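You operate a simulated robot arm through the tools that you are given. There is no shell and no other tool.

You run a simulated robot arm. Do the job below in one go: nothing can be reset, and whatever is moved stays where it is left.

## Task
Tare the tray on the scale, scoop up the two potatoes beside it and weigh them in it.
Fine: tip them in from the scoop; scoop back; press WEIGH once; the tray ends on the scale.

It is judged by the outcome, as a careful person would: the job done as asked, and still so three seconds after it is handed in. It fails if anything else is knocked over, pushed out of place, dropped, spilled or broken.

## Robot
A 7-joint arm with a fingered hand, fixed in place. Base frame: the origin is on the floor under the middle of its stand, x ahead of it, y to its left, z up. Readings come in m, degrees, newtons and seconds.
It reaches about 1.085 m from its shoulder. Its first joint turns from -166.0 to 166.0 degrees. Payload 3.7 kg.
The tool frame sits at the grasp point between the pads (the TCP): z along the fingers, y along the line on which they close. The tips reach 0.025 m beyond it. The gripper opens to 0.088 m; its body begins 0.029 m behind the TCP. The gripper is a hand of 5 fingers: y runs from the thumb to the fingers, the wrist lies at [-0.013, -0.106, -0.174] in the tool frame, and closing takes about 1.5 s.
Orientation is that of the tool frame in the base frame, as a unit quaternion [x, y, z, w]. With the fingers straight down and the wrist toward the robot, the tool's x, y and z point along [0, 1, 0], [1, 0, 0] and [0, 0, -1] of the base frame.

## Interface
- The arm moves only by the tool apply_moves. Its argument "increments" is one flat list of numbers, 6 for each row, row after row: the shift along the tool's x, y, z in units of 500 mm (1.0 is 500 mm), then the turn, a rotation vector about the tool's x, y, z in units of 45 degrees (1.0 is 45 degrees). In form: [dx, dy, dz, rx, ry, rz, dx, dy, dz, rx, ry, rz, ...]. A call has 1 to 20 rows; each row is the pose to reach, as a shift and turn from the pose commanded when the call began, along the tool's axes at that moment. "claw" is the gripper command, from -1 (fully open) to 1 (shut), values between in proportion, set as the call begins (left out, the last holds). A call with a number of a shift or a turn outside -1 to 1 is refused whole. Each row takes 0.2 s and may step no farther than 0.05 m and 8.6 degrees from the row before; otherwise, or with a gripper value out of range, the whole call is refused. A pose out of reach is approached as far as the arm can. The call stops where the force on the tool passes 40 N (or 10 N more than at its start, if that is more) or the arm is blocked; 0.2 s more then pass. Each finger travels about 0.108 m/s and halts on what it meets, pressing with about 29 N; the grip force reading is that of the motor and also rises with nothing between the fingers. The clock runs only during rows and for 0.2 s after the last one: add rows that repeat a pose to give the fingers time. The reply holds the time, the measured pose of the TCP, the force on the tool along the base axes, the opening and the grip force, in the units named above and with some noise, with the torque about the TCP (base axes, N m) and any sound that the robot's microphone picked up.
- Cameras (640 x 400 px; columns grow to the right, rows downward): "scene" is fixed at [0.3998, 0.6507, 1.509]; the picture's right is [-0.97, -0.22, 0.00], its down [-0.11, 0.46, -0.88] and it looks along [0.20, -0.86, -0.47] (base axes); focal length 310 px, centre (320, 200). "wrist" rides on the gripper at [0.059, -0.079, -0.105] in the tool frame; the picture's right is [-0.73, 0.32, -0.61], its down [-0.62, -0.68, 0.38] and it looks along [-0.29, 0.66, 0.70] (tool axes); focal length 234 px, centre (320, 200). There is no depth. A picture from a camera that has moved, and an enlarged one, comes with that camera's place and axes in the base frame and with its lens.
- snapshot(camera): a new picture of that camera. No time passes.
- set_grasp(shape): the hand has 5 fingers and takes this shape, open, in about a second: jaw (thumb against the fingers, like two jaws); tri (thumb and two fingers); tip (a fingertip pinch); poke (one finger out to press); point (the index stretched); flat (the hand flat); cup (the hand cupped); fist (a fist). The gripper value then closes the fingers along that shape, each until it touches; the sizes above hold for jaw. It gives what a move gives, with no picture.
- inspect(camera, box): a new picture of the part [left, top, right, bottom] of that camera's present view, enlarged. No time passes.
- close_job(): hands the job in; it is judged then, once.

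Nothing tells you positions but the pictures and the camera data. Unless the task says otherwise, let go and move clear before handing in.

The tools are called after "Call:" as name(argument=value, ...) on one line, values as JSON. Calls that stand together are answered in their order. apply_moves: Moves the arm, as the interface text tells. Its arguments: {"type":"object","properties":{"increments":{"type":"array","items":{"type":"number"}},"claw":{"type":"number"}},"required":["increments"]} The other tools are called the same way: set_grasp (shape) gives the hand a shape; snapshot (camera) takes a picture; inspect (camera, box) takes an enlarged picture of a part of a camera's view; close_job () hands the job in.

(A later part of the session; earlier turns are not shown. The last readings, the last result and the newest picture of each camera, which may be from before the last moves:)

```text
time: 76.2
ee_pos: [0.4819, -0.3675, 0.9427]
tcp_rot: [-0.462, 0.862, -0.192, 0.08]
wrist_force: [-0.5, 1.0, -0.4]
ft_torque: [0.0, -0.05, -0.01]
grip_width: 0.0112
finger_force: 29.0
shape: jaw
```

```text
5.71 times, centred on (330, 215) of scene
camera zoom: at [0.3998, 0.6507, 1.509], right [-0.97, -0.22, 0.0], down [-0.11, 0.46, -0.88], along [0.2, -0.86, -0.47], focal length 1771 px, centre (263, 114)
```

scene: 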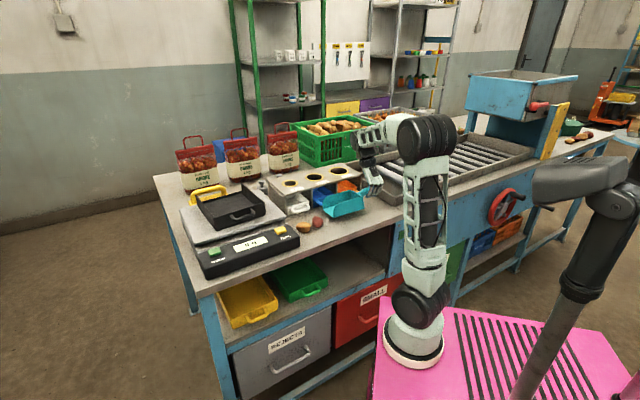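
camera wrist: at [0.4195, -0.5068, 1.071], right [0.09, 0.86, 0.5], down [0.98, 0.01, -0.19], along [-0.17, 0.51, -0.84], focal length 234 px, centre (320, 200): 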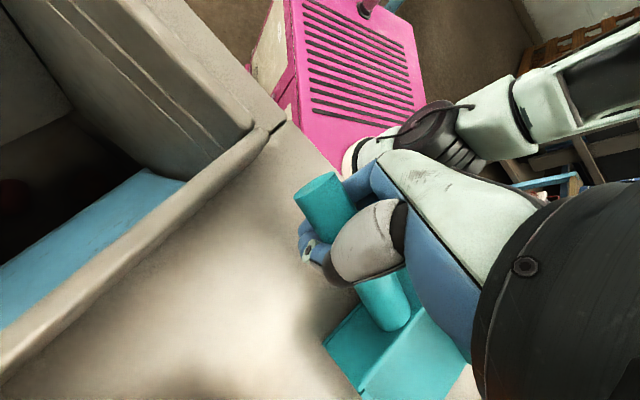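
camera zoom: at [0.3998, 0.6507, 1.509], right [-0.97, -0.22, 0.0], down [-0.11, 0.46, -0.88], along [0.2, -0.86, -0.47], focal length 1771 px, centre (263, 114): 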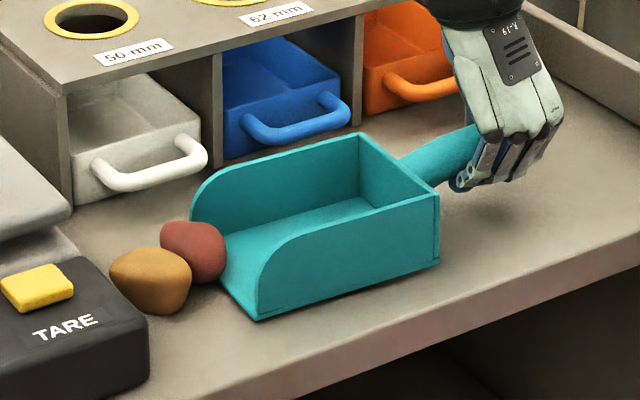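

The red potato is at the lip and touching the yellow one. I'll continue forward with the scale end as the stop.

Call:
apply_moves(increments=[-0.0588, -0.0114, 0.0025, 0, 0, 0, -0.0979, -0.0191, 0.0041, 0, 0, 0])

Call:
inspect(camera="scene", box=[270, 180, 370, 250])

```text
time: 76.8
ee_pos: [0.5164, -0.3322, 0.9432]
tcp_rot: [-0.463, 0.861, -0.193, 0.079]
wrist_force: [-0.2, -0.6, -0.3]
ft_torque: [-0.04, -0.03, -0.01]
grip_width: 0.0105
finger_force: 29.5
shape: jaw
```

```text
5.71 times, centred on (320, 215) of scene
camera zoom: at [0.3998, 0.6507, 1.509], right [-0.97, -0.22, 0.0], down [-0.11, 0.46, -0.88], along [0.2, -0.86, -0.47], focal length 1771 px, centre (320, 114)
```

zoom: 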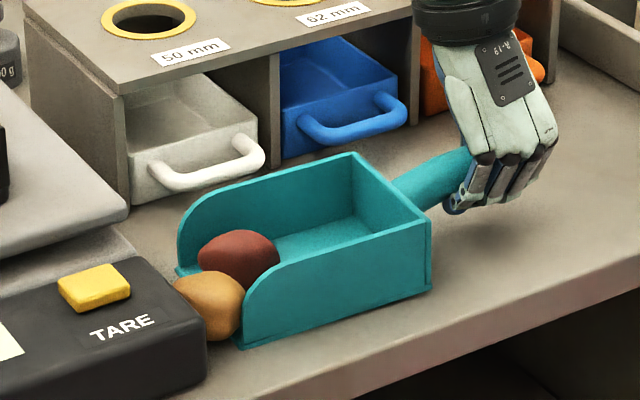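

The red potato is in the pan, and the yellow one is against the scale's end, at the near half of the lip. I'll push on gently a few more centimetres, easing slightly toward the near side so it enters squarely.

Call:
apply_moves(increments=[-0.0309, 0.0014, -0.002, 0, 0, 0, -0.0515, 0.0024, -0.0033, 0, 0, 0, -0.0515, 0.0024, -0.0033, 0, 0, 0])

Call:
inspect(camera="scene", box=[270, 180, 370, 250])

```text
time: 77.6
ee_pos: [0.5298, -0.3098, 0.942]
tcp_rot: [-0.462, 0.862, -0.193, 0.079]
wrist_force: [0.7, 0.0, -1.2]
ft_torque: [-0.04, 0.06, -0.03]
grip_width: 0.011
finger_force: 29.2
shape: jaw
```

```text
5.71 times, centred on (320, 215) of scene
camera zoom: at [0.3998, 0.6507, 1.509], right [-0.97, -0.22, 0.0], down [-0.11, 0.46, -0.88], along [0.2, -0.86, -0.47], focal length 1771 px, centre (320, 114)
```

zoom: 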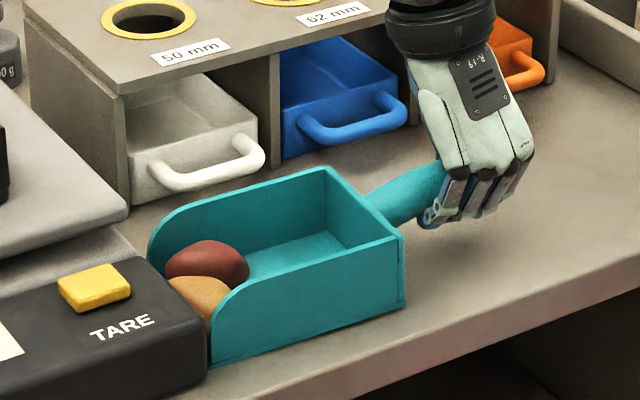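

Both potatoes are now inside the pan, with the lip almost at the scale's end. I'll tilt the mouth up gently, backing off a few millimetres so the lip rises clear of the scale and the potatoes settle to the back.

Call:
apply_moves(increments=[0.0026, -0.0012, -0.0038, 0.0169, -0.0586, 0.0269, 0.0053, -0.0023, -0.0075, 0.0339, -0.1172, 0.0538, 0.0079, -0.0035, -0.0113, 0.0508, -0.1758, 0.0806, 0.0105, -0.0046, -0.015, 0.0677, -0.2344, 0.1075, 0.0105, -0.0046, -0.015, 0.0677, -0.2344, 0.1075])

Call:
inspect(camera="scene", box=[270, 180, 370, 250])

```text
time: 78.8
ee_pos: [0.5266, -0.3132, 0.9523]
tcp_rot: [-0.44, 0.863, -0.168, 0.181]
wrist_force: [0.0, -0.1, -0.3]
ft_torque: [-0.05, 0.04, 0.05]
grip_width: 0.0096
finger_force: 28.6
shape: jaw
```

```text
5.71 times, centred on (320, 215) of scene
camera zoom: at [0.3998, 0.6507, 1.509], right [-0.97, -0.22, 0.0], down [-0.11, 0.46, -0.88], along [0.2, -0.86, -0.47], focal length 1771 px, centre (320, 114)
```

zoom: 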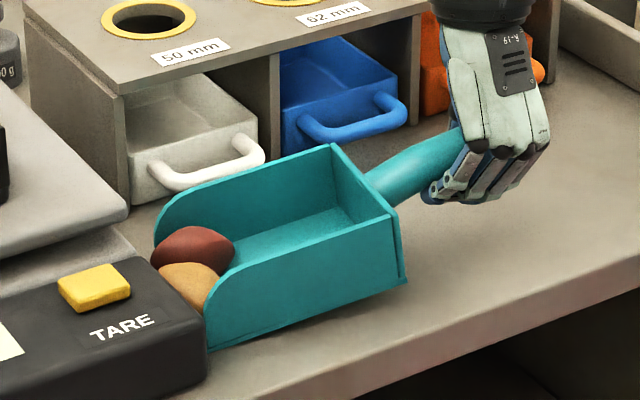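

The hand tilted but the scoop slipped in pitch within the grip, so the pan stayed about level with the potatoes still in its mouth. Let me look closely before doing more.

Call:
inspect(camera="scene", box=[285, 195, 345, 240])

Call:
snapshot(camera="wrist")

```text
8.89 times, centred on (315, 218) of scene
camera zoom: at [0.3998, 0.6507, 1.509], right [-0.97, -0.22, 0.0], down [-0.11, 0.46, -0.88], along [0.2, -0.86, -0.47], focal length 2755 px, centre (364, 44)
```

zoom: 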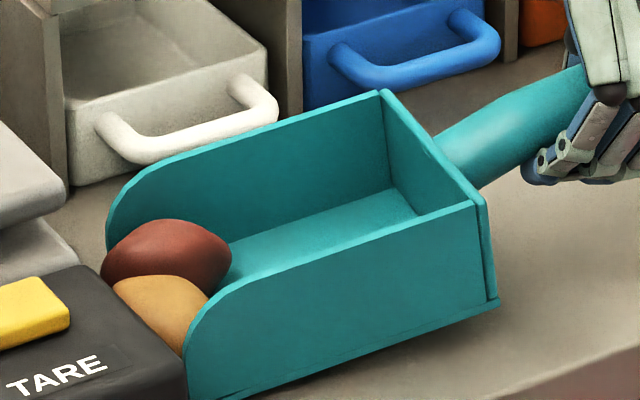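

```text
taken
camera wrist: at [0.5018, -0.3914, 1.0694], right [-0.1, 0.86, 0.51], down [0.99, 0.08, 0.07], along [0.02, 0.51, -0.86], focal length 234 px, centre (320, 200)
```

wrist: 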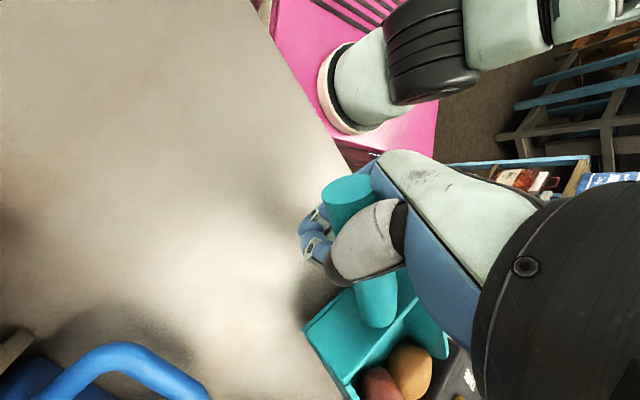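

The pan is nose-down with its lip by the table, because the light grip lets the handle pivot. I'll set the scoop flat again by lowering, then re-grip deeper so that the handle is braced against the palm.

Call:
apply_moves(increments=[0.0013, 0.0036, 0.007, 0, 0, 0, 0.0027, 0.0072, 0.014, 0, 0, 0, 0.0037, 0.0099, 0.0193, 0, 0, 0, 0.0037, 0.0099, 0.0193, 0, 0, 0])

Call:
inspect(camera="scene", box=[285, 185, 365, 245])

```text
time: 79.8
ee_pos: [0.5267, -0.3134, 0.9389]
tcp_rot: [-0.44, 0.864, -0.169, 0.178]
wrist_force: [-0.4, -0.9, -1.8]
ft_torque: [-0.01, 0.01, 0.01]
grip_width: 0.0094
finger_force: 28.6
shape: jaw
```

```text
6.67 times, centred on (325, 215) of scene
camera zoom: at [0.3998, 0.6507, 1.509], right [-0.97, -0.22, 0.0], down [-0.11, 0.46, -0.88], along [0.2, -0.86, -0.47], focal length 2066 px, centre (287, 100)
```

zoom: 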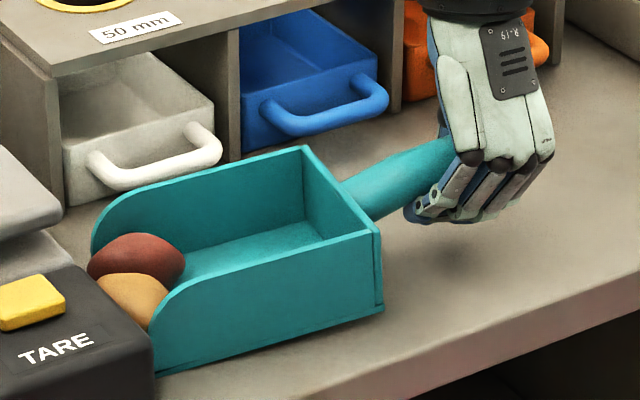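

I want to be sure of the pan's height above the table here, so I'll zoom in on its bottom edge.

Call:
inspect(camera="scene", box=[295, 215, 345, 250])

Call:
inspect(camera="wrist", box=[290, 160, 490, 400])

```text
11.43 times, centred on (320, 232) of scene
camera zoom: at [0.3998, 0.6507, 1.509], right [-0.97, -0.22, 0.0], down [-0.11, 0.46, -0.88], along [0.2, -0.86, -0.47], focal length 3542 px, centre (320, -171)
```

zoom: 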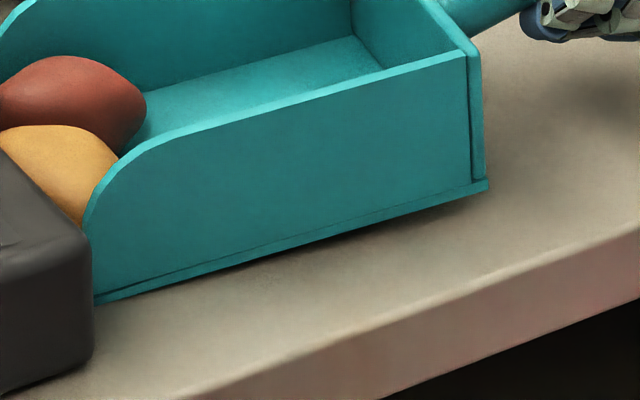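

```text
1.67 times, centred on (390, 280) of wrist
camera zoom: at [0.5011, -0.3915, 1.0573], right [-0.1, 0.86, 0.51], down [0.99, 0.08, 0.07], along [0.02, 0.51, -0.86], focal length 390 px, centre (203, 67)
```

zoom: 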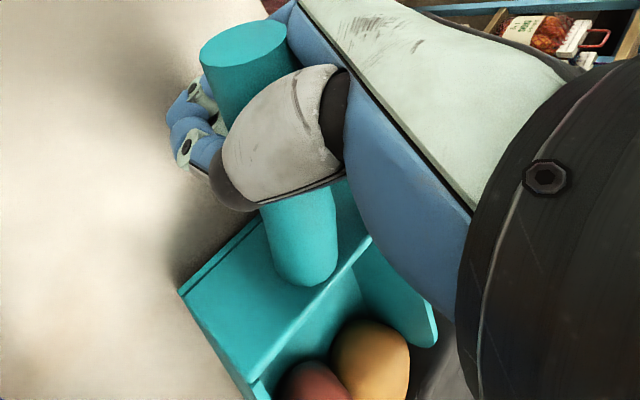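

The geometry shows the scoop is lying flat on the table with both potatoes in its mouth. I'll open the hand just enough to release the handle.

Call:
apply_moves(increments=[0, 0, 0, 0, 0, 0, 0, 0, 0, 0, 0, 0, 0, 0, 0, 0, 0, 0, 0, 0, 0, 0, 0, 0], claw=-0.1)

Call:
inspect(camera="scene", box=[285, 185, 365, 245])

Call:
inspect(camera="wrist", box=[290, 160, 490, 400])

```text
time: 80.8
ee_pos: [0.5265, -0.3131, 0.9398]
tcp_rot: [-0.439, 0.864, -0.169, 0.178]
wrist_force: [0.4, 0.3, -0.3]
ft_torque: [0.0, 0.04, 0.02]
grip_width: 0.048
finger_force: 0.1
shape: jaw
```

```text
6.67 times, centred on (325, 215) of scene
camera zoom: at [0.3998, 0.6507, 1.509], right [-0.97, -0.22, 0.0], down [-0.11, 0.46, -0.88], along [0.2, -0.86, -0.47], focal length 2066 px, centre (287, 100)
```

zoom: 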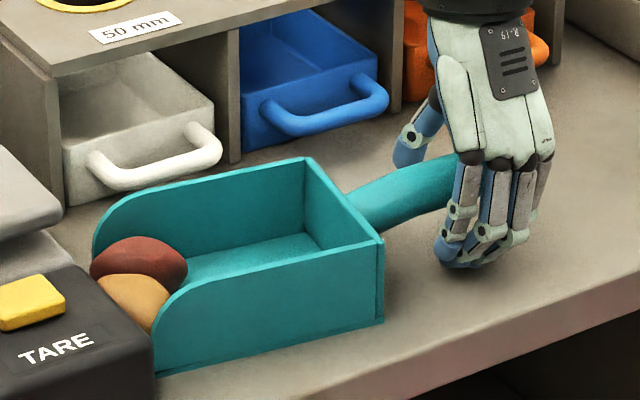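

```text
1.67 times, centred on (390, 280) of wrist
camera zoom: at [0.5011, -0.3915, 1.0573], right [-0.1, 0.86, 0.51], down [0.99, 0.08, 0.07], along [0.02, 0.51, -0.86], focal length 390 px, centre (203, 67)
```

zoom: 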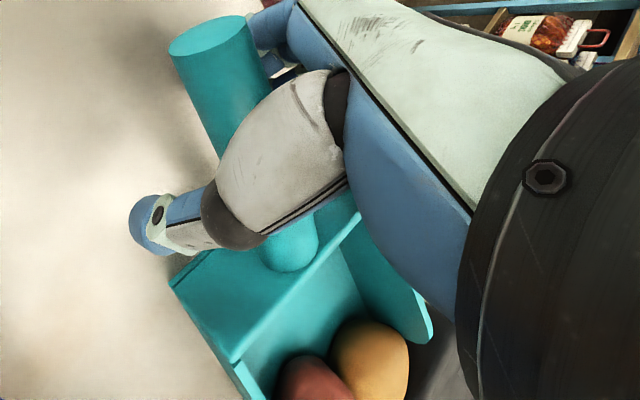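

The scoop now rests flat with both potatoes inside. The fingers were about 3 cm away from the pan, so I'll back the hand off and re-grip closer to the pan, which greatly reduces the twisting load.

Call:
apply_moves(increments=[0, 0, -0.03, 0, 0, 0, 0, 0, -0.06, 0, 0, 0, 0, 0, -0.09, 0, 0, 0, 0, 0, -0.09, 0, 0.0626, -0.032, 0, 0, -0.09, 0, 0.1252, -0.0641, 0, 0, -0.09, 0, 0.1878, -0.0961, 0, 0, -0.09, 0, 0.1878, -0.0961])

Call:
inspect(camera="scene", box=[285, 175, 375, 245])

Call:
snapshot(camera="wrist")

```text
time: 82.4
ee_pos: [0.5062, -0.3072, 0.9783]
tcp_rot: [-0.458, 0.858, -0.207, 0.107]
wrist_force: [-0.7, -1.5, -0.3]
ft_torque: [-0.02, 0.0, 0.02]
grip_width: 0.0481
finger_force: 0.0
shape: jaw
```

```text
5.71 times, centred on (330, 210) of scene
camera zoom: at [0.3998, 0.6507, 1.509], right [-0.97, -0.22, 0.0], down [-0.11, 0.46, -0.88], along [0.2, -0.86, -0.47], focal length 1771 px, centre (263, 143)
```

zoom: 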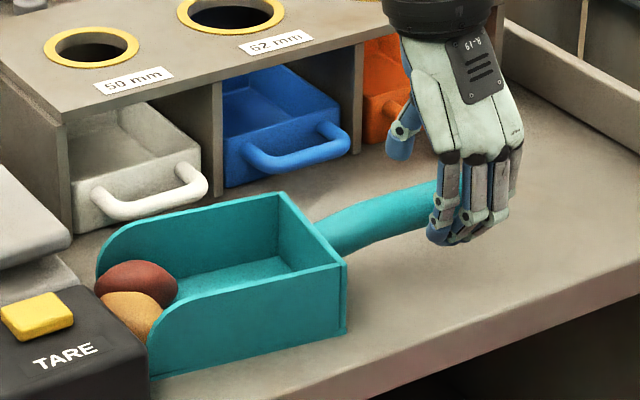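

```text
taken
camera wrist: at [0.4919, -0.3675, 1.1077], right [-0.06, 0.92, 0.39], down [1.0, 0.08, -0.04], along [-0.06, 0.39, -0.92], focal length 234 px, centre (320, 200)
```

wrist: 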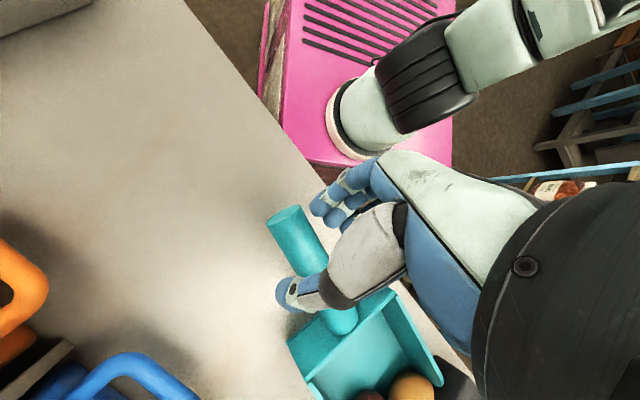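

I'll re-grip with the fingers coming from the robot's side and partly beneath the handle, thumb on top. That way the pan's weight is carried by the fingers instead of friction. First I rise and reorient the hand.

Call:
apply_moves(increments=[0.0003, -0.0227, -0.0446, 0, 0, 0, 0.0006, -0.0453, -0.0892, 0, 0, 0, -0.0151, -0.033, -0.09, 0.1173, 0.0811, 0.0485, -0.0308, -0.0207, -0.0907, 0.2347, 0.1623, 0.0969, -0.0464, -0.0084, -0.0915, 0.352, 0.2434, 0.1454, -0.0621, 0.0039, -0.0922, 0.4694, 0.3246, 0.1938, -0.0778, 0.0162, -0.093, 0.5867, 0.4057, 0.2423, -0.0778, 0.0162, -0.093, 0.5867, 0.4057, 0.2423])

Call:
snapshot(camera="scene")

Call:
snapshot(camera="wrist")

Call:
inspect(camera="scene", box=[285, 175, 375, 245])

```text
time: 84.2
ee_pos: [0.5053, -0.2595, 1.0175]
tcp_rot: [-0.3, 0.833, -0.455, 0.091]
wrist_force: [0.4, -0.4, 0.5]
ft_torque: [0.01, 0.01, 0.05]
grip_width: 0.048
finger_force: 0.1
shape: jaw
```

```text
taken
```

scene: 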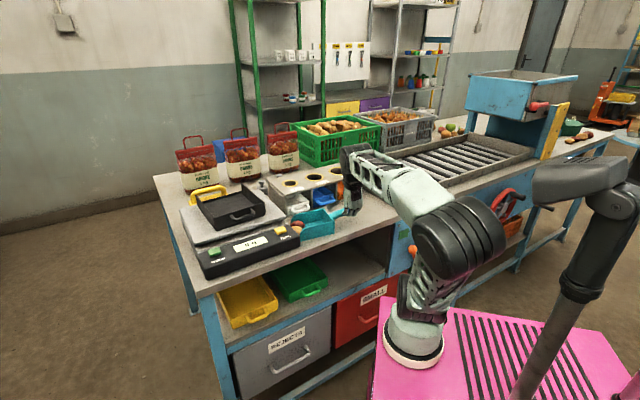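

```text
taken
camera wrist: at [0.4457, -0.2512, 1.1479], right [0.19, 0.98, -0.01], down [0.95, -0.18, 0.26], along [0.26, -0.05, -0.97], focal length 234 px, centre (320, 200)
```

wrist: 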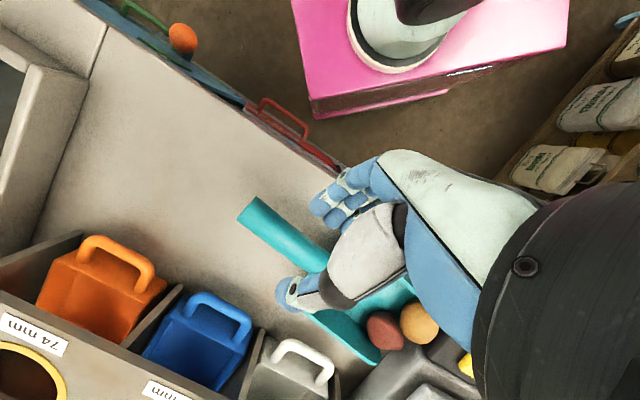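

```text
5.71 times, centred on (330, 210) of scene
camera zoom: at [0.3998, 0.6507, 1.509], right [-0.97, -0.22, 0.0], down [-0.11, 0.46, -0.88], along [0.2, -0.86, -0.47], focal length 1771 px, centre (263, 143)
```

zoom: 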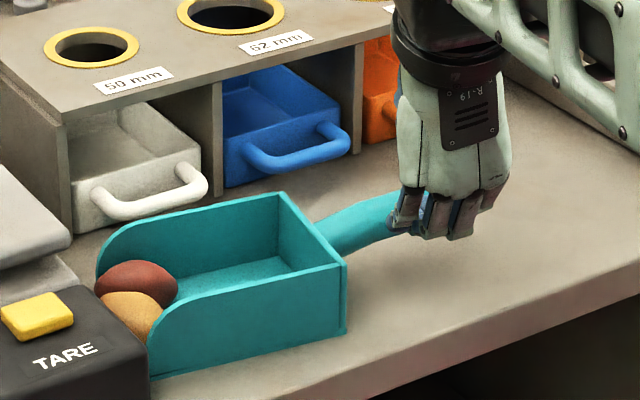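

The overhead view confirms the handle axis: from (0.497, -0.325) at its end to (0.583, -0.264) at the pan. I'll line up along the approach direction with the fingers narrowed.

Call:
apply_moves(increments=[-0.0048, 0.0228, 0.0183, 0, 0, 0, -0.0096, 0.0456, 0.0367, 0, 0, 0, -0.0144, 0.0684, 0.055, 0, 0, 0, -0.0144, 0.0684, 0.055, 0, 0, 0], claw=0.05)

Call:
inspect(camera="scene", box=[300, 175, 380, 235])

Call:
snapshot(camera="wrist")

```text
time: 85.2
ee_pos: [0.5069, -0.2588, 0.9715]
tcp_rot: [-0.301, 0.833, -0.455, 0.093]
wrist_force: [-0.1, -0.8, -0.5]
ft_torque: [-0.04, 0.02, 0.02]
grip_width: 0.0423
finger_force: 0.0
shape: jaw
```

```text
6.67 times, centred on (340, 205) of scene
camera zoom: at [0.3998, 0.6507, 1.509], right [-0.97, -0.22, 0.0], down [-0.11, 0.46, -0.88], along [0.2, -0.86, -0.47], focal length 2066 px, centre (187, 167)
```

zoom: 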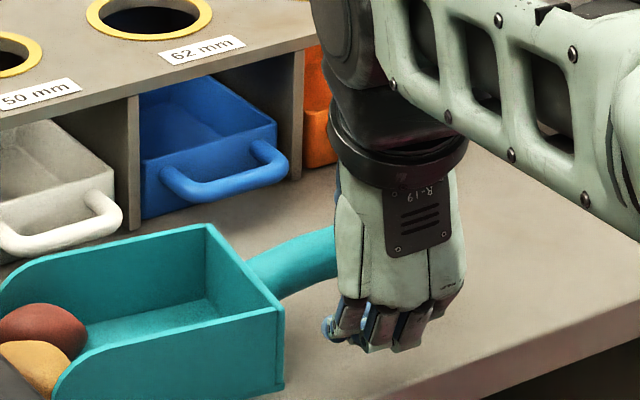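

```text
taken
camera wrist: at [0.4482, -0.2528, 1.1028], right [0.19, 0.98, 0.0], down [0.95, -0.18, 0.26], along [0.26, -0.05, -0.97], focal length 234 px, centre (320, 200)
```

wrist: 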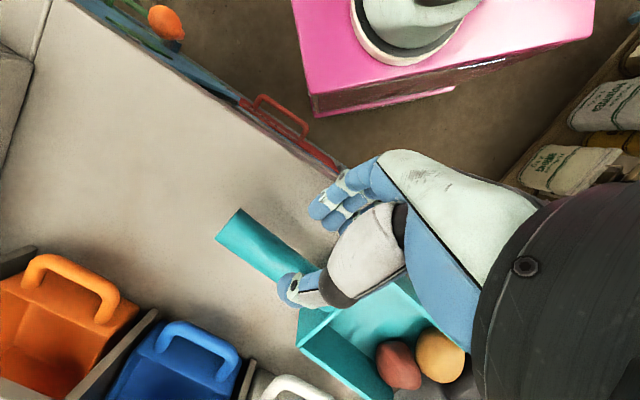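

The thumb will pass over and the fingers under the handle. I'll move in along the finger direction slowly.

Call:
apply_moves(increments=[0, -0.0014, 0.0305, 0, 0, 0, 0, -0.0028, 0.0611, 0, 0, 0, 0, -0.0042, 0.0916, 0, 0, 0, 0, -0.0056, 0.1222, 0, 0, 0, 0, -0.0056, 0.1222, 0, 0, 0])

Call:
inspect(camera="scene", box=[300, 175, 380, 235])

Call:
snapshot(camera="wrist")

```text
time: 86.4
ee_pos: [0.5333, -0.304, 0.9425]
tcp_rot: [-0.3, 0.833, -0.456, 0.091]
wrist_force: [-2.3, 2.4, 5.9]
ft_torque: [0.18, 0.09, 0.03]
grip_width: 0.0412
finger_force: 0.1
shape: jaw
```

```text
6.67 times, centred on (340, 205) of scene
camera zoom: at [0.3998, 0.6507, 1.509], right [-0.97, -0.22, 0.0], down [-0.11, 0.46, -0.88], along [0.2, -0.86, -0.47], focal length 2066 px, centre (187, 167)
```

zoom: 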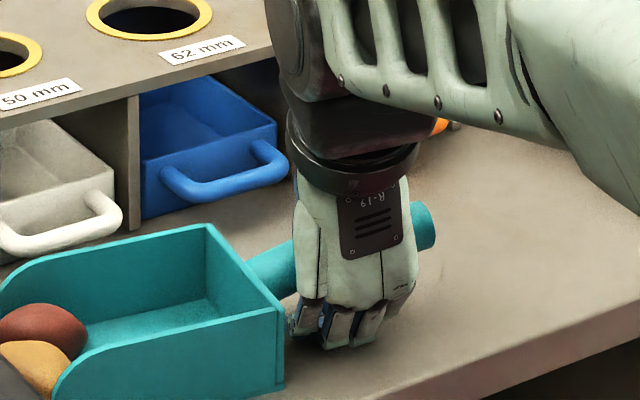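

```text
taken
camera wrist: at [0.4756, -0.297, 1.0721], right [0.19, 0.98, -0.01], down [0.95, -0.18, 0.26], along [0.26, -0.05, -0.97], focal length 234 px, centre (320, 200)
```

wrist: 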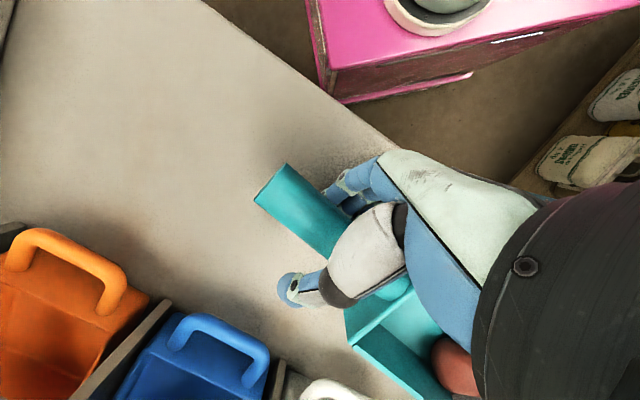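

The fingertips have just touched the table (about 6 N), and the handle is between thumb and fingers. I'll ease up 2 mm and close.

Call:
apply_moves(increments=[0.0005, -0.0033, -0.0023, 0, 0, 0, 0.0005, -0.0033, -0.0023, 0, 0, 0])

Call:
apply_moves(increments=[0, 0, 0, 0, 0, 0, 0, 0, 0, 0, 0, 0, 0, 0, 0, 0, 0, 0, 0, 0, 0, 0, 0, 0, 0, 0, 0, 0, 0, 0, 0, 0, 0, 0, 0, 0, 0, 0, 0, 0, 0, 0], claw=1)

Call:
inspect(camera="scene", box=[285, 175, 375, 245])

Call:
snapshot(camera="wrist")

```text
time: 87.0
ee_pos: [0.5352, -0.3047, 0.9421]
tcp_rot: [-0.3, 0.833, -0.455, 0.092]
wrist_force: [0.7, -0.4, 1.6]
ft_torque: [0.0, 0.0, 0.04]
grip_width: 0.0412
finger_force: 0.2
shape: jaw
```

```text
time: 88.6
ee_pos: [0.535, -0.3039, 0.9431]
tcp_rot: [-0.3, 0.833, -0.456, 0.092]
wrist_force: [0.3, -1.1, 2.1]
ft_torque: [0.09, 0.01, -0.03]
grip_width: 0.0165
finger_force: 28.7
shape: jaw
```

```text
5.71 times, centred on (330, 210) of scene
camera zoom: at [0.3998, 0.6507, 1.509], right [-0.97, -0.22, 0.0], down [-0.11, 0.46, -0.88], along [0.2, -0.86, -0.47], focal length 1771 px, centre (263, 143)
```

zoom: 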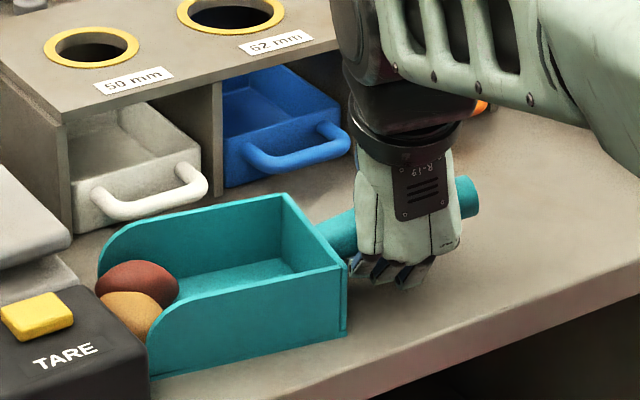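

```text
taken
camera wrist: at [0.4756, -0.2968, 1.0732], right [0.19, 0.98, 0.0], down [0.95, -0.18, 0.26], along [0.26, -0.05, -0.97], focal length 234 px, centre (320, 200)
```

wrist: 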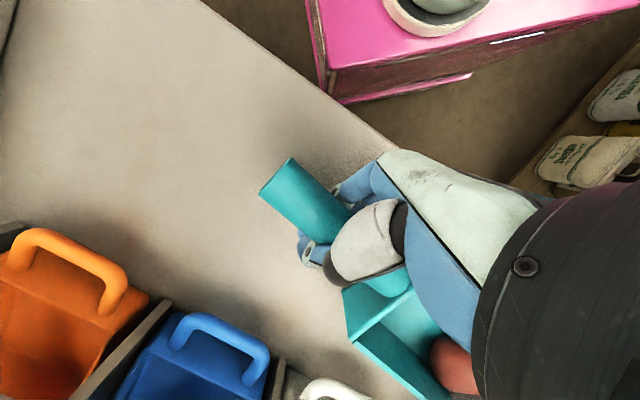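

The new grip is close to the pan with fingers partly under the handle. I'll now tilt the mouth up 10° slowly while rising a little, and watch whether the pan follows.

Call:
apply_moves(increments=[0.0028, -0.0048, -0.0033, 0, -0.0319, 0.0455, 0.0055, -0.0095, -0.0065, 0, -0.0638, 0.091, 0.0083, -0.0143, -0.0098, 0, -0.0956, 0.1365, 0.011, -0.019, -0.013, 0, -0.1275, 0.182, 0.011, -0.019, -0.013, 0, -0.1275, 0.182])

Call:
inspect(camera="scene", box=[285, 175, 375, 245])

Call:
snapshot(camera="wrist")

```text
time: 89.8
ee_pos: [0.5316, -0.3051, 0.954]
tcp_rot: [-0.262, 0.847, -0.432, 0.166]
wrist_force: [0.6, -0.2, -1.9]
ft_torque: [-0.14, 0.15, 0.0]
grip_width: 0.0166
finger_force: 29.7
shape: jaw
```

```text
5.71 times, centred on (330, 210) of scene
camera zoom: at [0.3998, 0.6507, 1.509], right [-0.97, -0.22, 0.0], down [-0.11, 0.46, -0.88], along [0.2, -0.86, -0.47], focal length 1771 px, centre (263, 143)
```

zoom: 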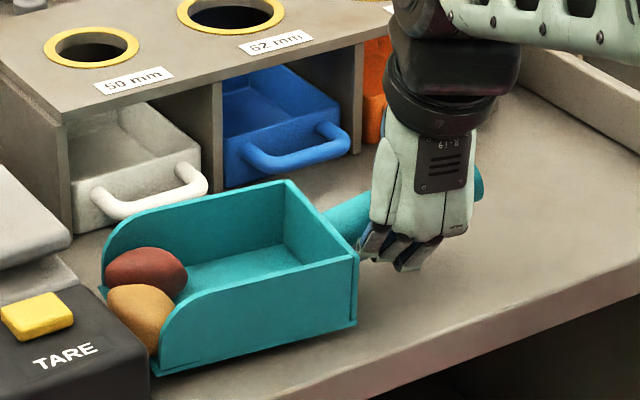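

```text
taken
camera wrist: at [0.4547, -0.3116, 1.0751], right [0.18, 0.98, 0.12], down [0.9, -0.21, 0.37], along [0.39, 0.04, -0.92], focal length 234 px, centre (320, 200)
```

wrist: 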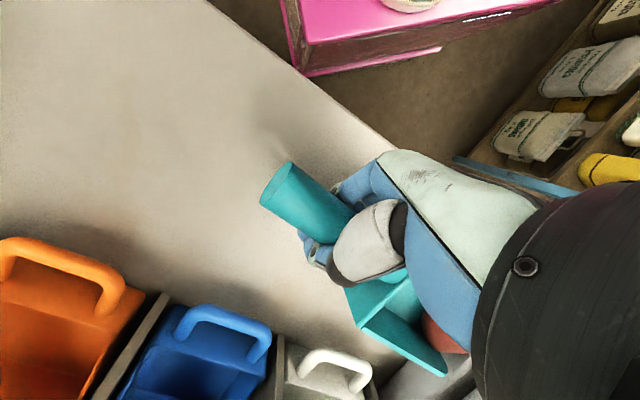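

The force shows the load is now carried, but I need to see whether the pan actually pitched. Zooming in.

Call:
inspect(camera="scene", box=[295, 195, 355, 245])

Call:
inspect(camera="scene", box=[330, 190, 380, 230])

```text
8.00 times, centred on (325, 220) of scene
camera zoom: at [0.3998, 0.6507, 1.509], right [-0.97, -0.22, 0.0], down [-0.11, 0.46, -0.88], along [0.2, -0.86, -0.47], focal length 2479 px, centre (280, 40)
```

zoom: 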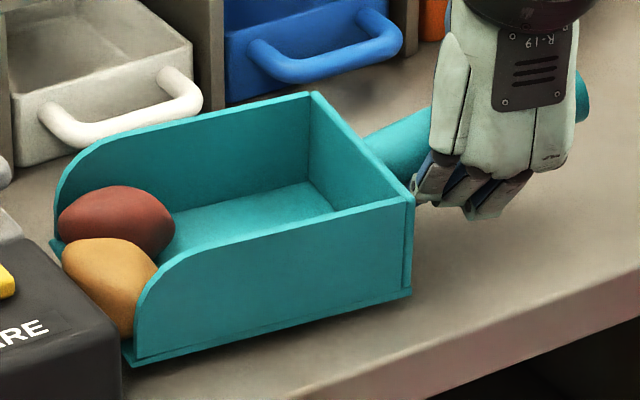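

```text
10.00 times, centred on (355, 210) of scene
camera zoom: at [0.3998, 0.6507, 1.509], right [-0.97, -0.22, 0.0], down [-0.11, 0.46, -0.88], along [0.2, -0.86, -0.47], focal length 3099 px, centre (-30, 100)
```

zoom: 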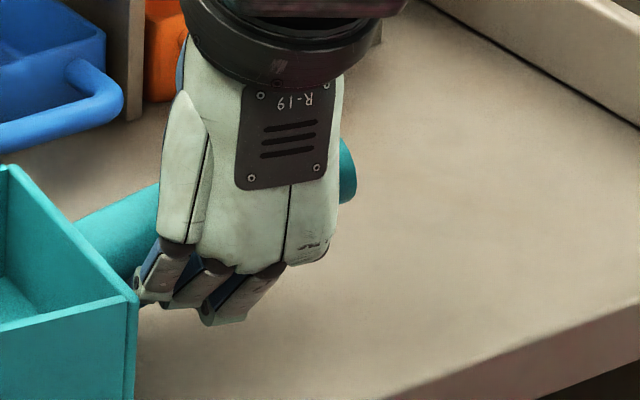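

The pan stayed level while the hand rotated, so this kind of grip still slips in pitch. I'll release again and switch to holding the handle from behind like a normal scoop, thumb above and fingers below along the handle.

Call:
apply_moves(increments=[0, 0, 0, 0, 0, 0, 0, 0, 0, 0, 0, 0, 0, 0, 0, 0, 0, 0, 0, 0, 0, 0, 0, 0], claw=0.0)

Call:
apply_moves(increments=[0, 0, -0.05, 0, 0, 0, 0, 0, -0.1, 0, 0, 0, 0, 0, -0.15, 0, 0, 0, 0, 0, -0.2, 0, 0, 0])

Call:
snapshot(camera="wrist")

Call:
inspect(camera="scene", box=[285, 175, 375, 245])

```text
time: 90.8
ee_pos: [0.5321, -0.3044, 0.9546]
tcp_rot: [-0.263, 0.847, -0.431, 0.166]
wrist_force: [-0.7, -0.6, -0.9]
ft_torque: [-0.03, 0.05, 0.01]
grip_width: 0.0438
finger_force: 0.1
shape: jaw
```

```text
time: 91.8
ee_pos: [0.4802, -0.2396, 1.0123]
tcp_rot: [-0.263, 0.848, -0.431, 0.166]
wrist_force: [-0.6, -0.2, -0.1]
ft_torque: [0.01, 0.03, 0.0]
grip_width: 0.0438
finger_force: 0.0
shape: jaw
```

```text
taken
camera wrist: at [0.4034, -0.246, 1.1338], right [0.18, 0.98, 0.12], down [0.9, -0.21, 0.37], along [0.39, 0.04, -0.92], focal length 234 px, centre (320, 200)
```

wrist: 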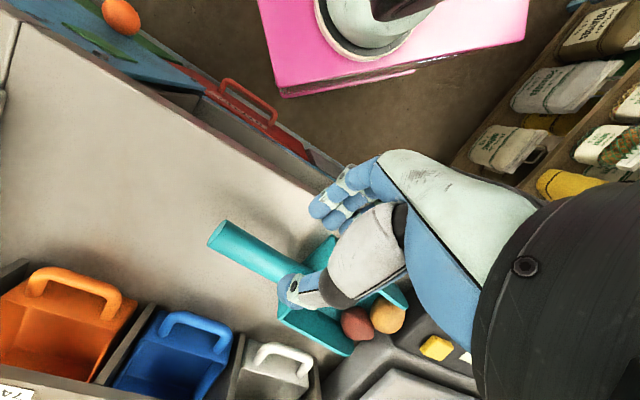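

```text
5.71 times, centred on (330, 210) of scene
camera zoom: at [0.3998, 0.6507, 1.509], right [-0.97, -0.22, 0.0], down [-0.11, 0.46, -0.88], along [0.2, -0.86, -0.47], focal length 1771 px, centre (263, 143)
```

zoom: 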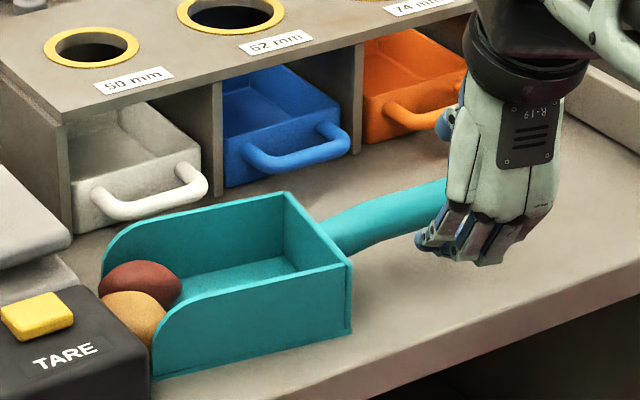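

The scoop rests flat with the potatoes still in it. A better idea: hold the pan itself near its balance point by pinching its far side wall, with the hand in its normal orientation. I'll rise and unwind the hand for that.

Call:
apply_moves(increments=[-0.002, -0.03, -0.0212, 0, 0, 0, -0.004, -0.06, -0.0423, -0.148, 0, 0, -0.006, -0.09, -0.0635, -0.296, 0, 0, -0.0081, -0.12, -0.0847, -0.444, 0, 0, -0.0101, -0.15, -0.1058, -0.593, 0, 0, -0.0121, -0.18, -0.127, -0.741, 0, 0, -0.0121, -0.18, -0.127, -0.889, 0, 0], claw=-0.2)

Call:
apply_moves(increments=[0, 0, 0, 0, -0.0431, -0.161, 0, 0, 0, 0, -0.0863, -0.322, 0, 0, 0, 0, -0.1294, -0.483, 0, 0, 0, 0, -0.1725, -0.644, 0, 0, 0, 0, -0.2157, -0.805, 0, 0, 0, 0, -0.2588, -0.9659])

Call:
apply_moves(increments=[0, 0, 0, 0, -0.0431, -0.161, 0, 0, 0, 0, -0.0863, -0.322, 0, 0, 0, 0, -0.1294, -0.483, 0, 0, 0, 0, -0.1725, -0.644, 0, 0, 0, 0, -0.2157, -0.805, 0, 0, 0, 0, -0.2588, -0.9659])

Call:
snapshot(camera="scene")

```text
time: 93.4
ee_pos: [0.4802, -0.2401, 1.1209]
tcp_rot: [-0.305, 0.943, -0.115, 0.065]
wrist_force: [0.2, -0.9, -0.1]
ft_torque: [0.01, 0.0, -0.01]
grip_width: 0.0525
finger_force: 0.1
shape: jaw
```

```text
time: 94.8
ee_pos: [0.4801, -0.2415, 1.1212]
tcp_rot: [-0.642, 0.751, -0.102, 0.112]
wrist_force: [-0.1, 0.1, -0.1]
ft_torque: [0.01, 0.0, -0.03]
grip_width: 0.0527
finger_force: 0.1
shape: jaw
```

```text
time: 96.2
ee_pos: [0.4806, -0.2411, 1.1222]
tcp_rot: [0.881, -0.447, 0.071, -0.14]
wrist_force: [-0.1, 0.4, -0.4]
ft_torque: [0.0, 0.01, 0.03]
grip_width: 0.0524
finger_force: 0.0
shape: jaw
```

```text
taken
```

scene: 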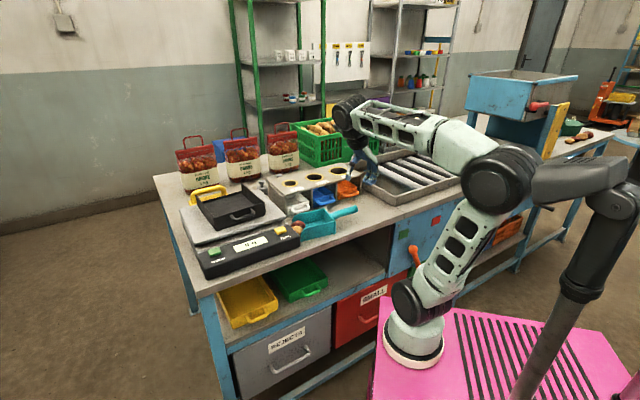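

Halfway unwound, all clear. Continuing.

Call:
apply_moves(increments=[0, 0, 0, 0, -0.0431, -0.161, 0, 0, 0, 0, -0.0863, -0.322, 0, 0, 0, 0, -0.1294, -0.483, 0, 0, 0, 0, -0.1725, -0.644, 0, 0, 0, 0, -0.2157, -0.805, 0, 0, 0, 0, -0.2588, -0.9659])

Call:
apply_moves(increments=[0, 0, 0, 0, -0.0431, -0.161, 0, 0, 0, 0, -0.0863, -0.322, 0, 0, 0, 0, -0.1294, -0.483, 0, 0, 0, 0, -0.1725, -0.644, 0, 0, 0, 0, -0.2157, -0.805, 0, 0, 0, 0, -0.2588, -0.9659])

Call:
snapshot(camera="wrist")

Call:
snapshot(camera="scene")

```text
time: 97.6
ee_pos: [0.4808, -0.2415, 1.1213]
tcp_rot: [0.986, -0.073, 0.031, -0.147]
wrist_force: [-0.3, -0.6, 0.2]
ft_torque: [0.0, -0.01, -0.04]
grip_width: 0.0527
finger_force: 0.2
shape: jaw
```

```text
time: 99.0
ee_pos: [0.4795, -0.2415, 1.1209]
tcp_rot: [0.941, 0.312, -0.015, -0.133]
wrist_force: [0.2, -0.9, -0.6]
ft_torque: [-0.01, 0.01, 0.02]
grip_width: 0.0525
finger_force: 0.2
shape: jaw
```

```text
taken
camera wrist: at [0.4929, -0.1712, 1.2462], right [-0.33, -0.82, 0.46], down [-0.94, 0.25, -0.23], along [0.07, -0.51, -0.86], focal length 234 px, centre (320, 200)
```

wrist: 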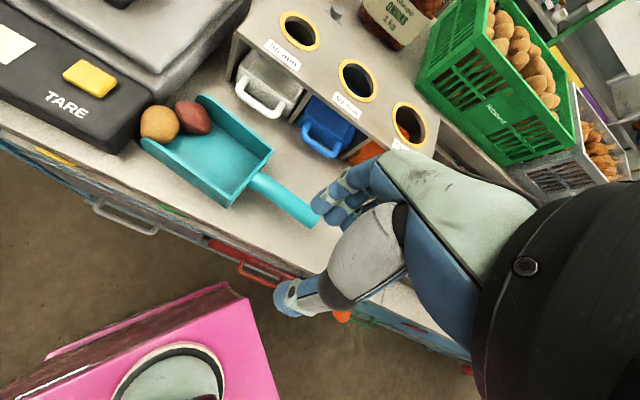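

```text
taken
```

scene: 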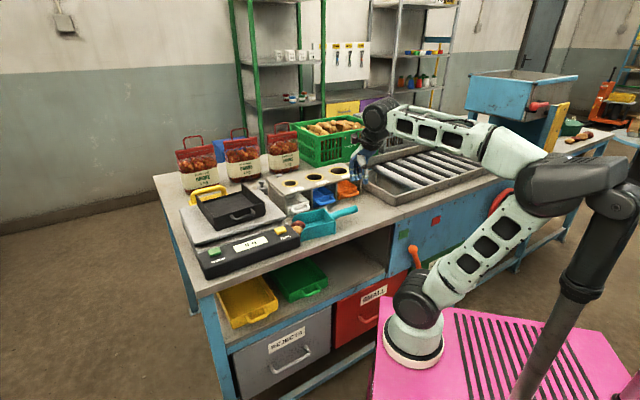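

I now have a good overhead view of the scoop. Zooming in to place the grip on the far wall.

Call:
inspect(camera="wrist", box=[110, 70, 330, 240])

Call:
inspect(camera="scene", box=[280, 185, 370, 245])

```text
2.35 times, centred on (220, 155) of wrist
camera zoom: at [0.4929, -0.1712, 1.2462], right [-0.33, -0.82, 0.46], down [-0.94, 0.25, -0.23], along [0.07, -0.51, -0.86], focal length 551 px, centre (555, 306)
```

zoom: 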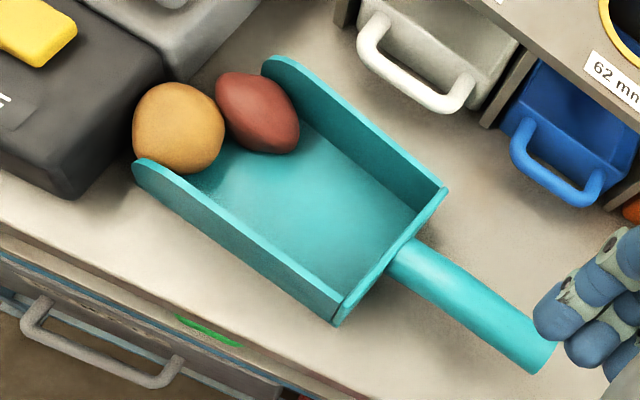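

```text
6.67 times, centred on (325, 215) of scene
camera zoom: at [0.3998, 0.6507, 1.509], right [-0.97, -0.22, 0.0], down [-0.11, 0.46, -0.88], along [0.2, -0.86, -0.47], focal length 2066 px, centre (287, 100)
```

zoom: 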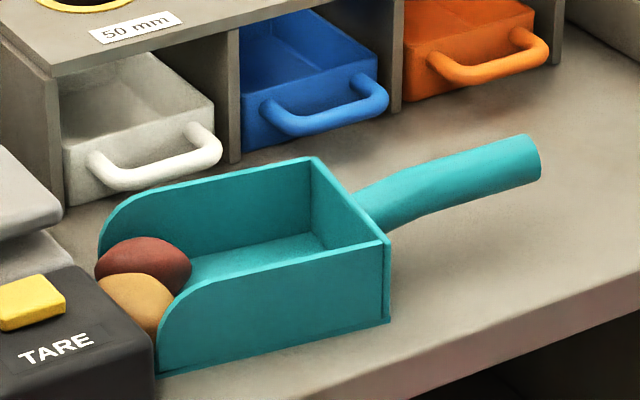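

The overhead view shows both potatoes at the mouth, against the scale's end. The near wall is freely accessible: thumb outside, fingers inside behind the potatoes. I'll position the hand above the near wall.

Call:
apply_moves(increments=[0.0633, 0.0315, 0.0471, -0.084, -0.0159, 0.0137, 0.1266, 0.0629, 0.0942, -0.168, -0.0318, 0.0275, 0.1899, 0.0944, 0.1413, -0.252, -0.0476, 0.0412, 0.2532, 0.1258, 0.1884, -0.336, -0.0635, 0.0549, 0.2532, 0.1258, 0.1884, -0.336, -0.0635, 0.0549], claw=-0.02)

Call:
snapshot(camera="wrist")

Call:
inspect(camera="scene", box=[280, 165, 370, 245])

```text
time: 100.2
ee_pos: [0.6096, -0.1904, 1.0184]
tcp_rot: [0.956, 0.292, -0.001, 0.001]
wrist_force: [0.6, 0.4, -0.3]
ft_torque: [-0.02, 0.0, 0.02]
grip_width: 0.0451
finger_force: 0.0
shape: jaw
```

```text
taken
camera wrist: at [0.6144, -0.0925, 1.1237], right [-0.42, -0.67, 0.61], down [-0.9, 0.21, -0.38], along [0.13, -0.71, -0.69], focal length 234 px, centre (320, 200)
```

wrist: 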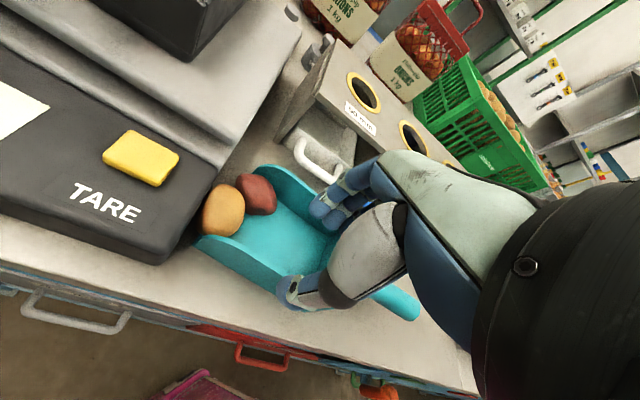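

```text
5.00 times, centred on (325, 205) of scene
camera zoom: at [0.3998, 0.6507, 1.509], right [-0.97, -0.22, 0.0], down [-0.11, 0.46, -0.88], along [0.2, -0.86, -0.47], focal length 1550 px, centre (295, 175)
```

zoom: 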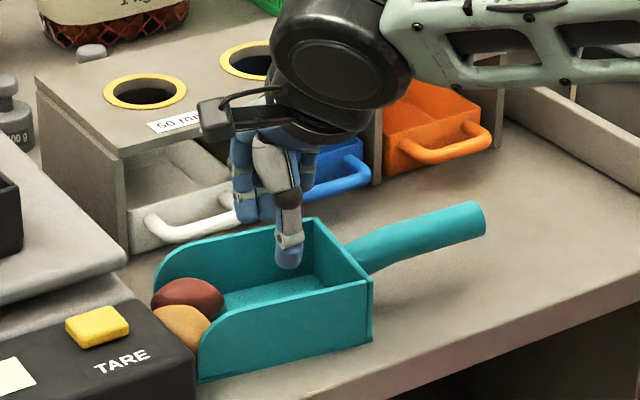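

The hand lines up with the near wall. I'll narrow the fingers a bit and lower to just above the wall's top to check.

Call:
apply_moves(increments=[-0.004, 0.002, 0.036, 0, 0, 0, -0.008, 0.004, 0.072, 0, 0, 0, -0.008, 0.004, 0.09, 0, 0, 0, -0.008, 0.004, 0.09, 0, 0, 0], claw=0.15)

Call:
inspect(camera="scene", box=[295, 185, 355, 235])

Call:
inspect(camera="wrist", box=[160, 130, 380, 330])

```text
time: 101.2
ee_pos: [0.6066, -0.1964, 0.9741]
tcp_rot: [0.956, 0.293, 0.0, 0.001]
wrist_force: [-0.1, 0.5, 0.8]
ft_torque: [-0.01, 0.0, -0.03]
grip_width: 0.038
finger_force: 0.0
shape: jaw
```

```text
8.00 times, centred on (325, 210) of scene
camera zoom: at [0.3998, 0.6507, 1.509], right [-0.97, -0.22, 0.0], down [-0.11, 0.46, -0.88], along [0.2, -0.86, -0.47], focal length 2479 px, centre (280, 120)
```

zoom: 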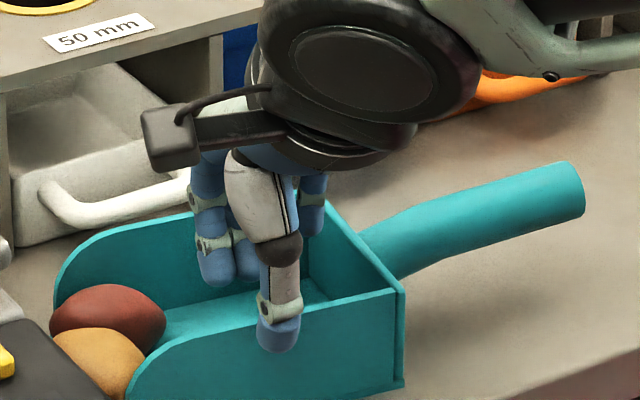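

```text
2.00 times, centred on (270, 230) of wrist
camera zoom: at [0.6112, -0.0989, 1.0791], right [-0.42, -0.67, 0.61], down [-0.9, 0.21, -0.38], along [0.13, -0.71, -0.69], focal length 468 px, centre (420, 140)
```

zoom: 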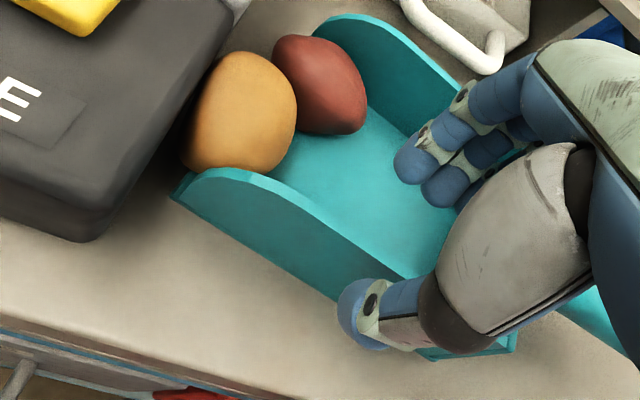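

Thumb outside, fingers inside, potatoes clear. I'll lower the rest of the way.

Call:
apply_moves(increments=[0, 0, 0.03, 0, 0, 0, 0, 0, 0.056, 0, 0, 0, 0, 0, 0.076, 0, 0, 0, 0, 0, 0.076, 0, 0, 0])

Call:
inspect(camera="scene", box=[295, 195, 355, 245])

Call:
inspect(camera="wrist", box=[160, 130, 380, 330])

```text
time: 102.2
ee_pos: [0.6087, -0.1957, 0.9367]
tcp_rot: [0.956, 0.292, 0.0, 0.001]
wrist_force: [0.4, -0.4, 0.4]
ft_torque: [0.01, -0.04, -0.01]
grip_width: 0.0379
finger_force: 0.1
shape: jaw
```

```text
8.00 times, centred on (325, 220) of scene
camera zoom: at [0.3998, 0.6507, 1.509], right [-0.97, -0.22, 0.0], down [-0.11, 0.46, -0.88], along [0.2, -0.86, -0.47], focal length 2479 px, centre (280, 40)
```

zoom: 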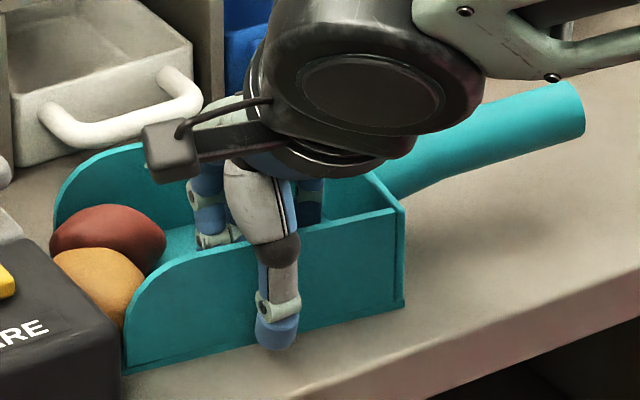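

```text
2.00 times, centred on (270, 230) of wrist
camera zoom: at [0.6117, -0.0978, 1.0416], right [-0.42, -0.67, 0.61], down [-0.9, 0.21, -0.38], along [0.13, -0.71, -0.69], focal length 468 px, centre (420, 140)
```

zoom: 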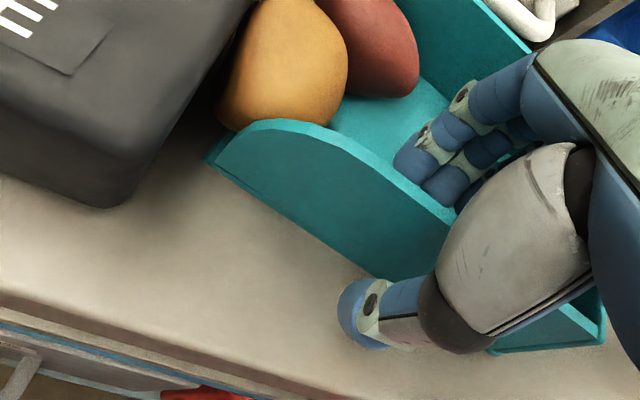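

No contact yet; the wall is between thumb and fingers. I'll lower 3 mm more and close the grip on the wall.

Call:
apply_moves(increments=[0, 0, 0.006, 0, 0, 0, 0, 0, 0.006, 0, 0, 0, 0, 0, 0.006, 0, 0, 0, 0, 0, 0.006, 0, 0, 0, 0, 0, 0.006, 0, 0, 0, 0, 0, 0.006, 0, 0, 0, 0, 0, 0.006, 0, 0, 0], claw=1)

Call:
inspect(camera="scene", box=[285, 185, 365, 245])

Call:
inspect(camera="wrist", box=[160, 130, 380, 330])

```text
time: 103.8
ee_pos: [0.6071, -0.1957, 0.9348]
tcp_rot: [0.956, 0.293, -0.001, 0.001]
wrist_force: [-0.1, 0.2, 0.6]
ft_torque: [0.01, -0.01, 0.05]
grip_width: 0.0
finger_force: 28.8
shape: jaw
```

```text
6.67 times, centred on (325, 215) of scene
camera zoom: at [0.3998, 0.6507, 1.509], right [-0.97, -0.22, 0.0], down [-0.11, 0.46, -0.88], along [0.2, -0.86, -0.47], focal length 2066 px, centre (287, 100)
```

zoom: 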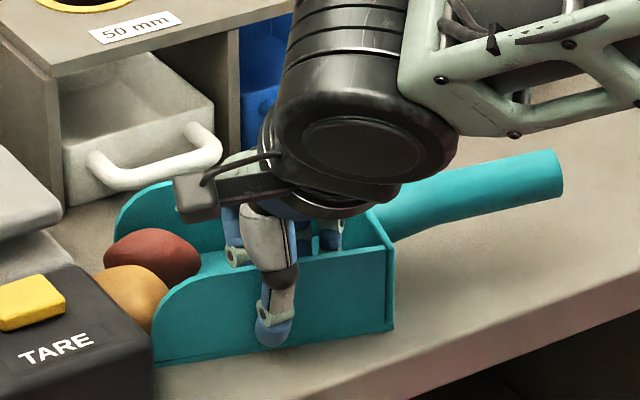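

```text
2.00 times, centred on (270, 230) of wrist
camera zoom: at [0.6114, -0.0985, 1.0391], right [-0.42, -0.67, 0.61], down [-0.9, 0.21, -0.38], along [0.13, -0.71, -0.69], focal length 468 px, centre (420, 140)
```

zoom: 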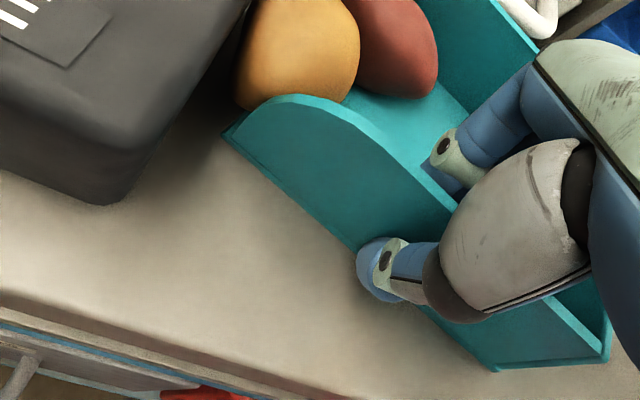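

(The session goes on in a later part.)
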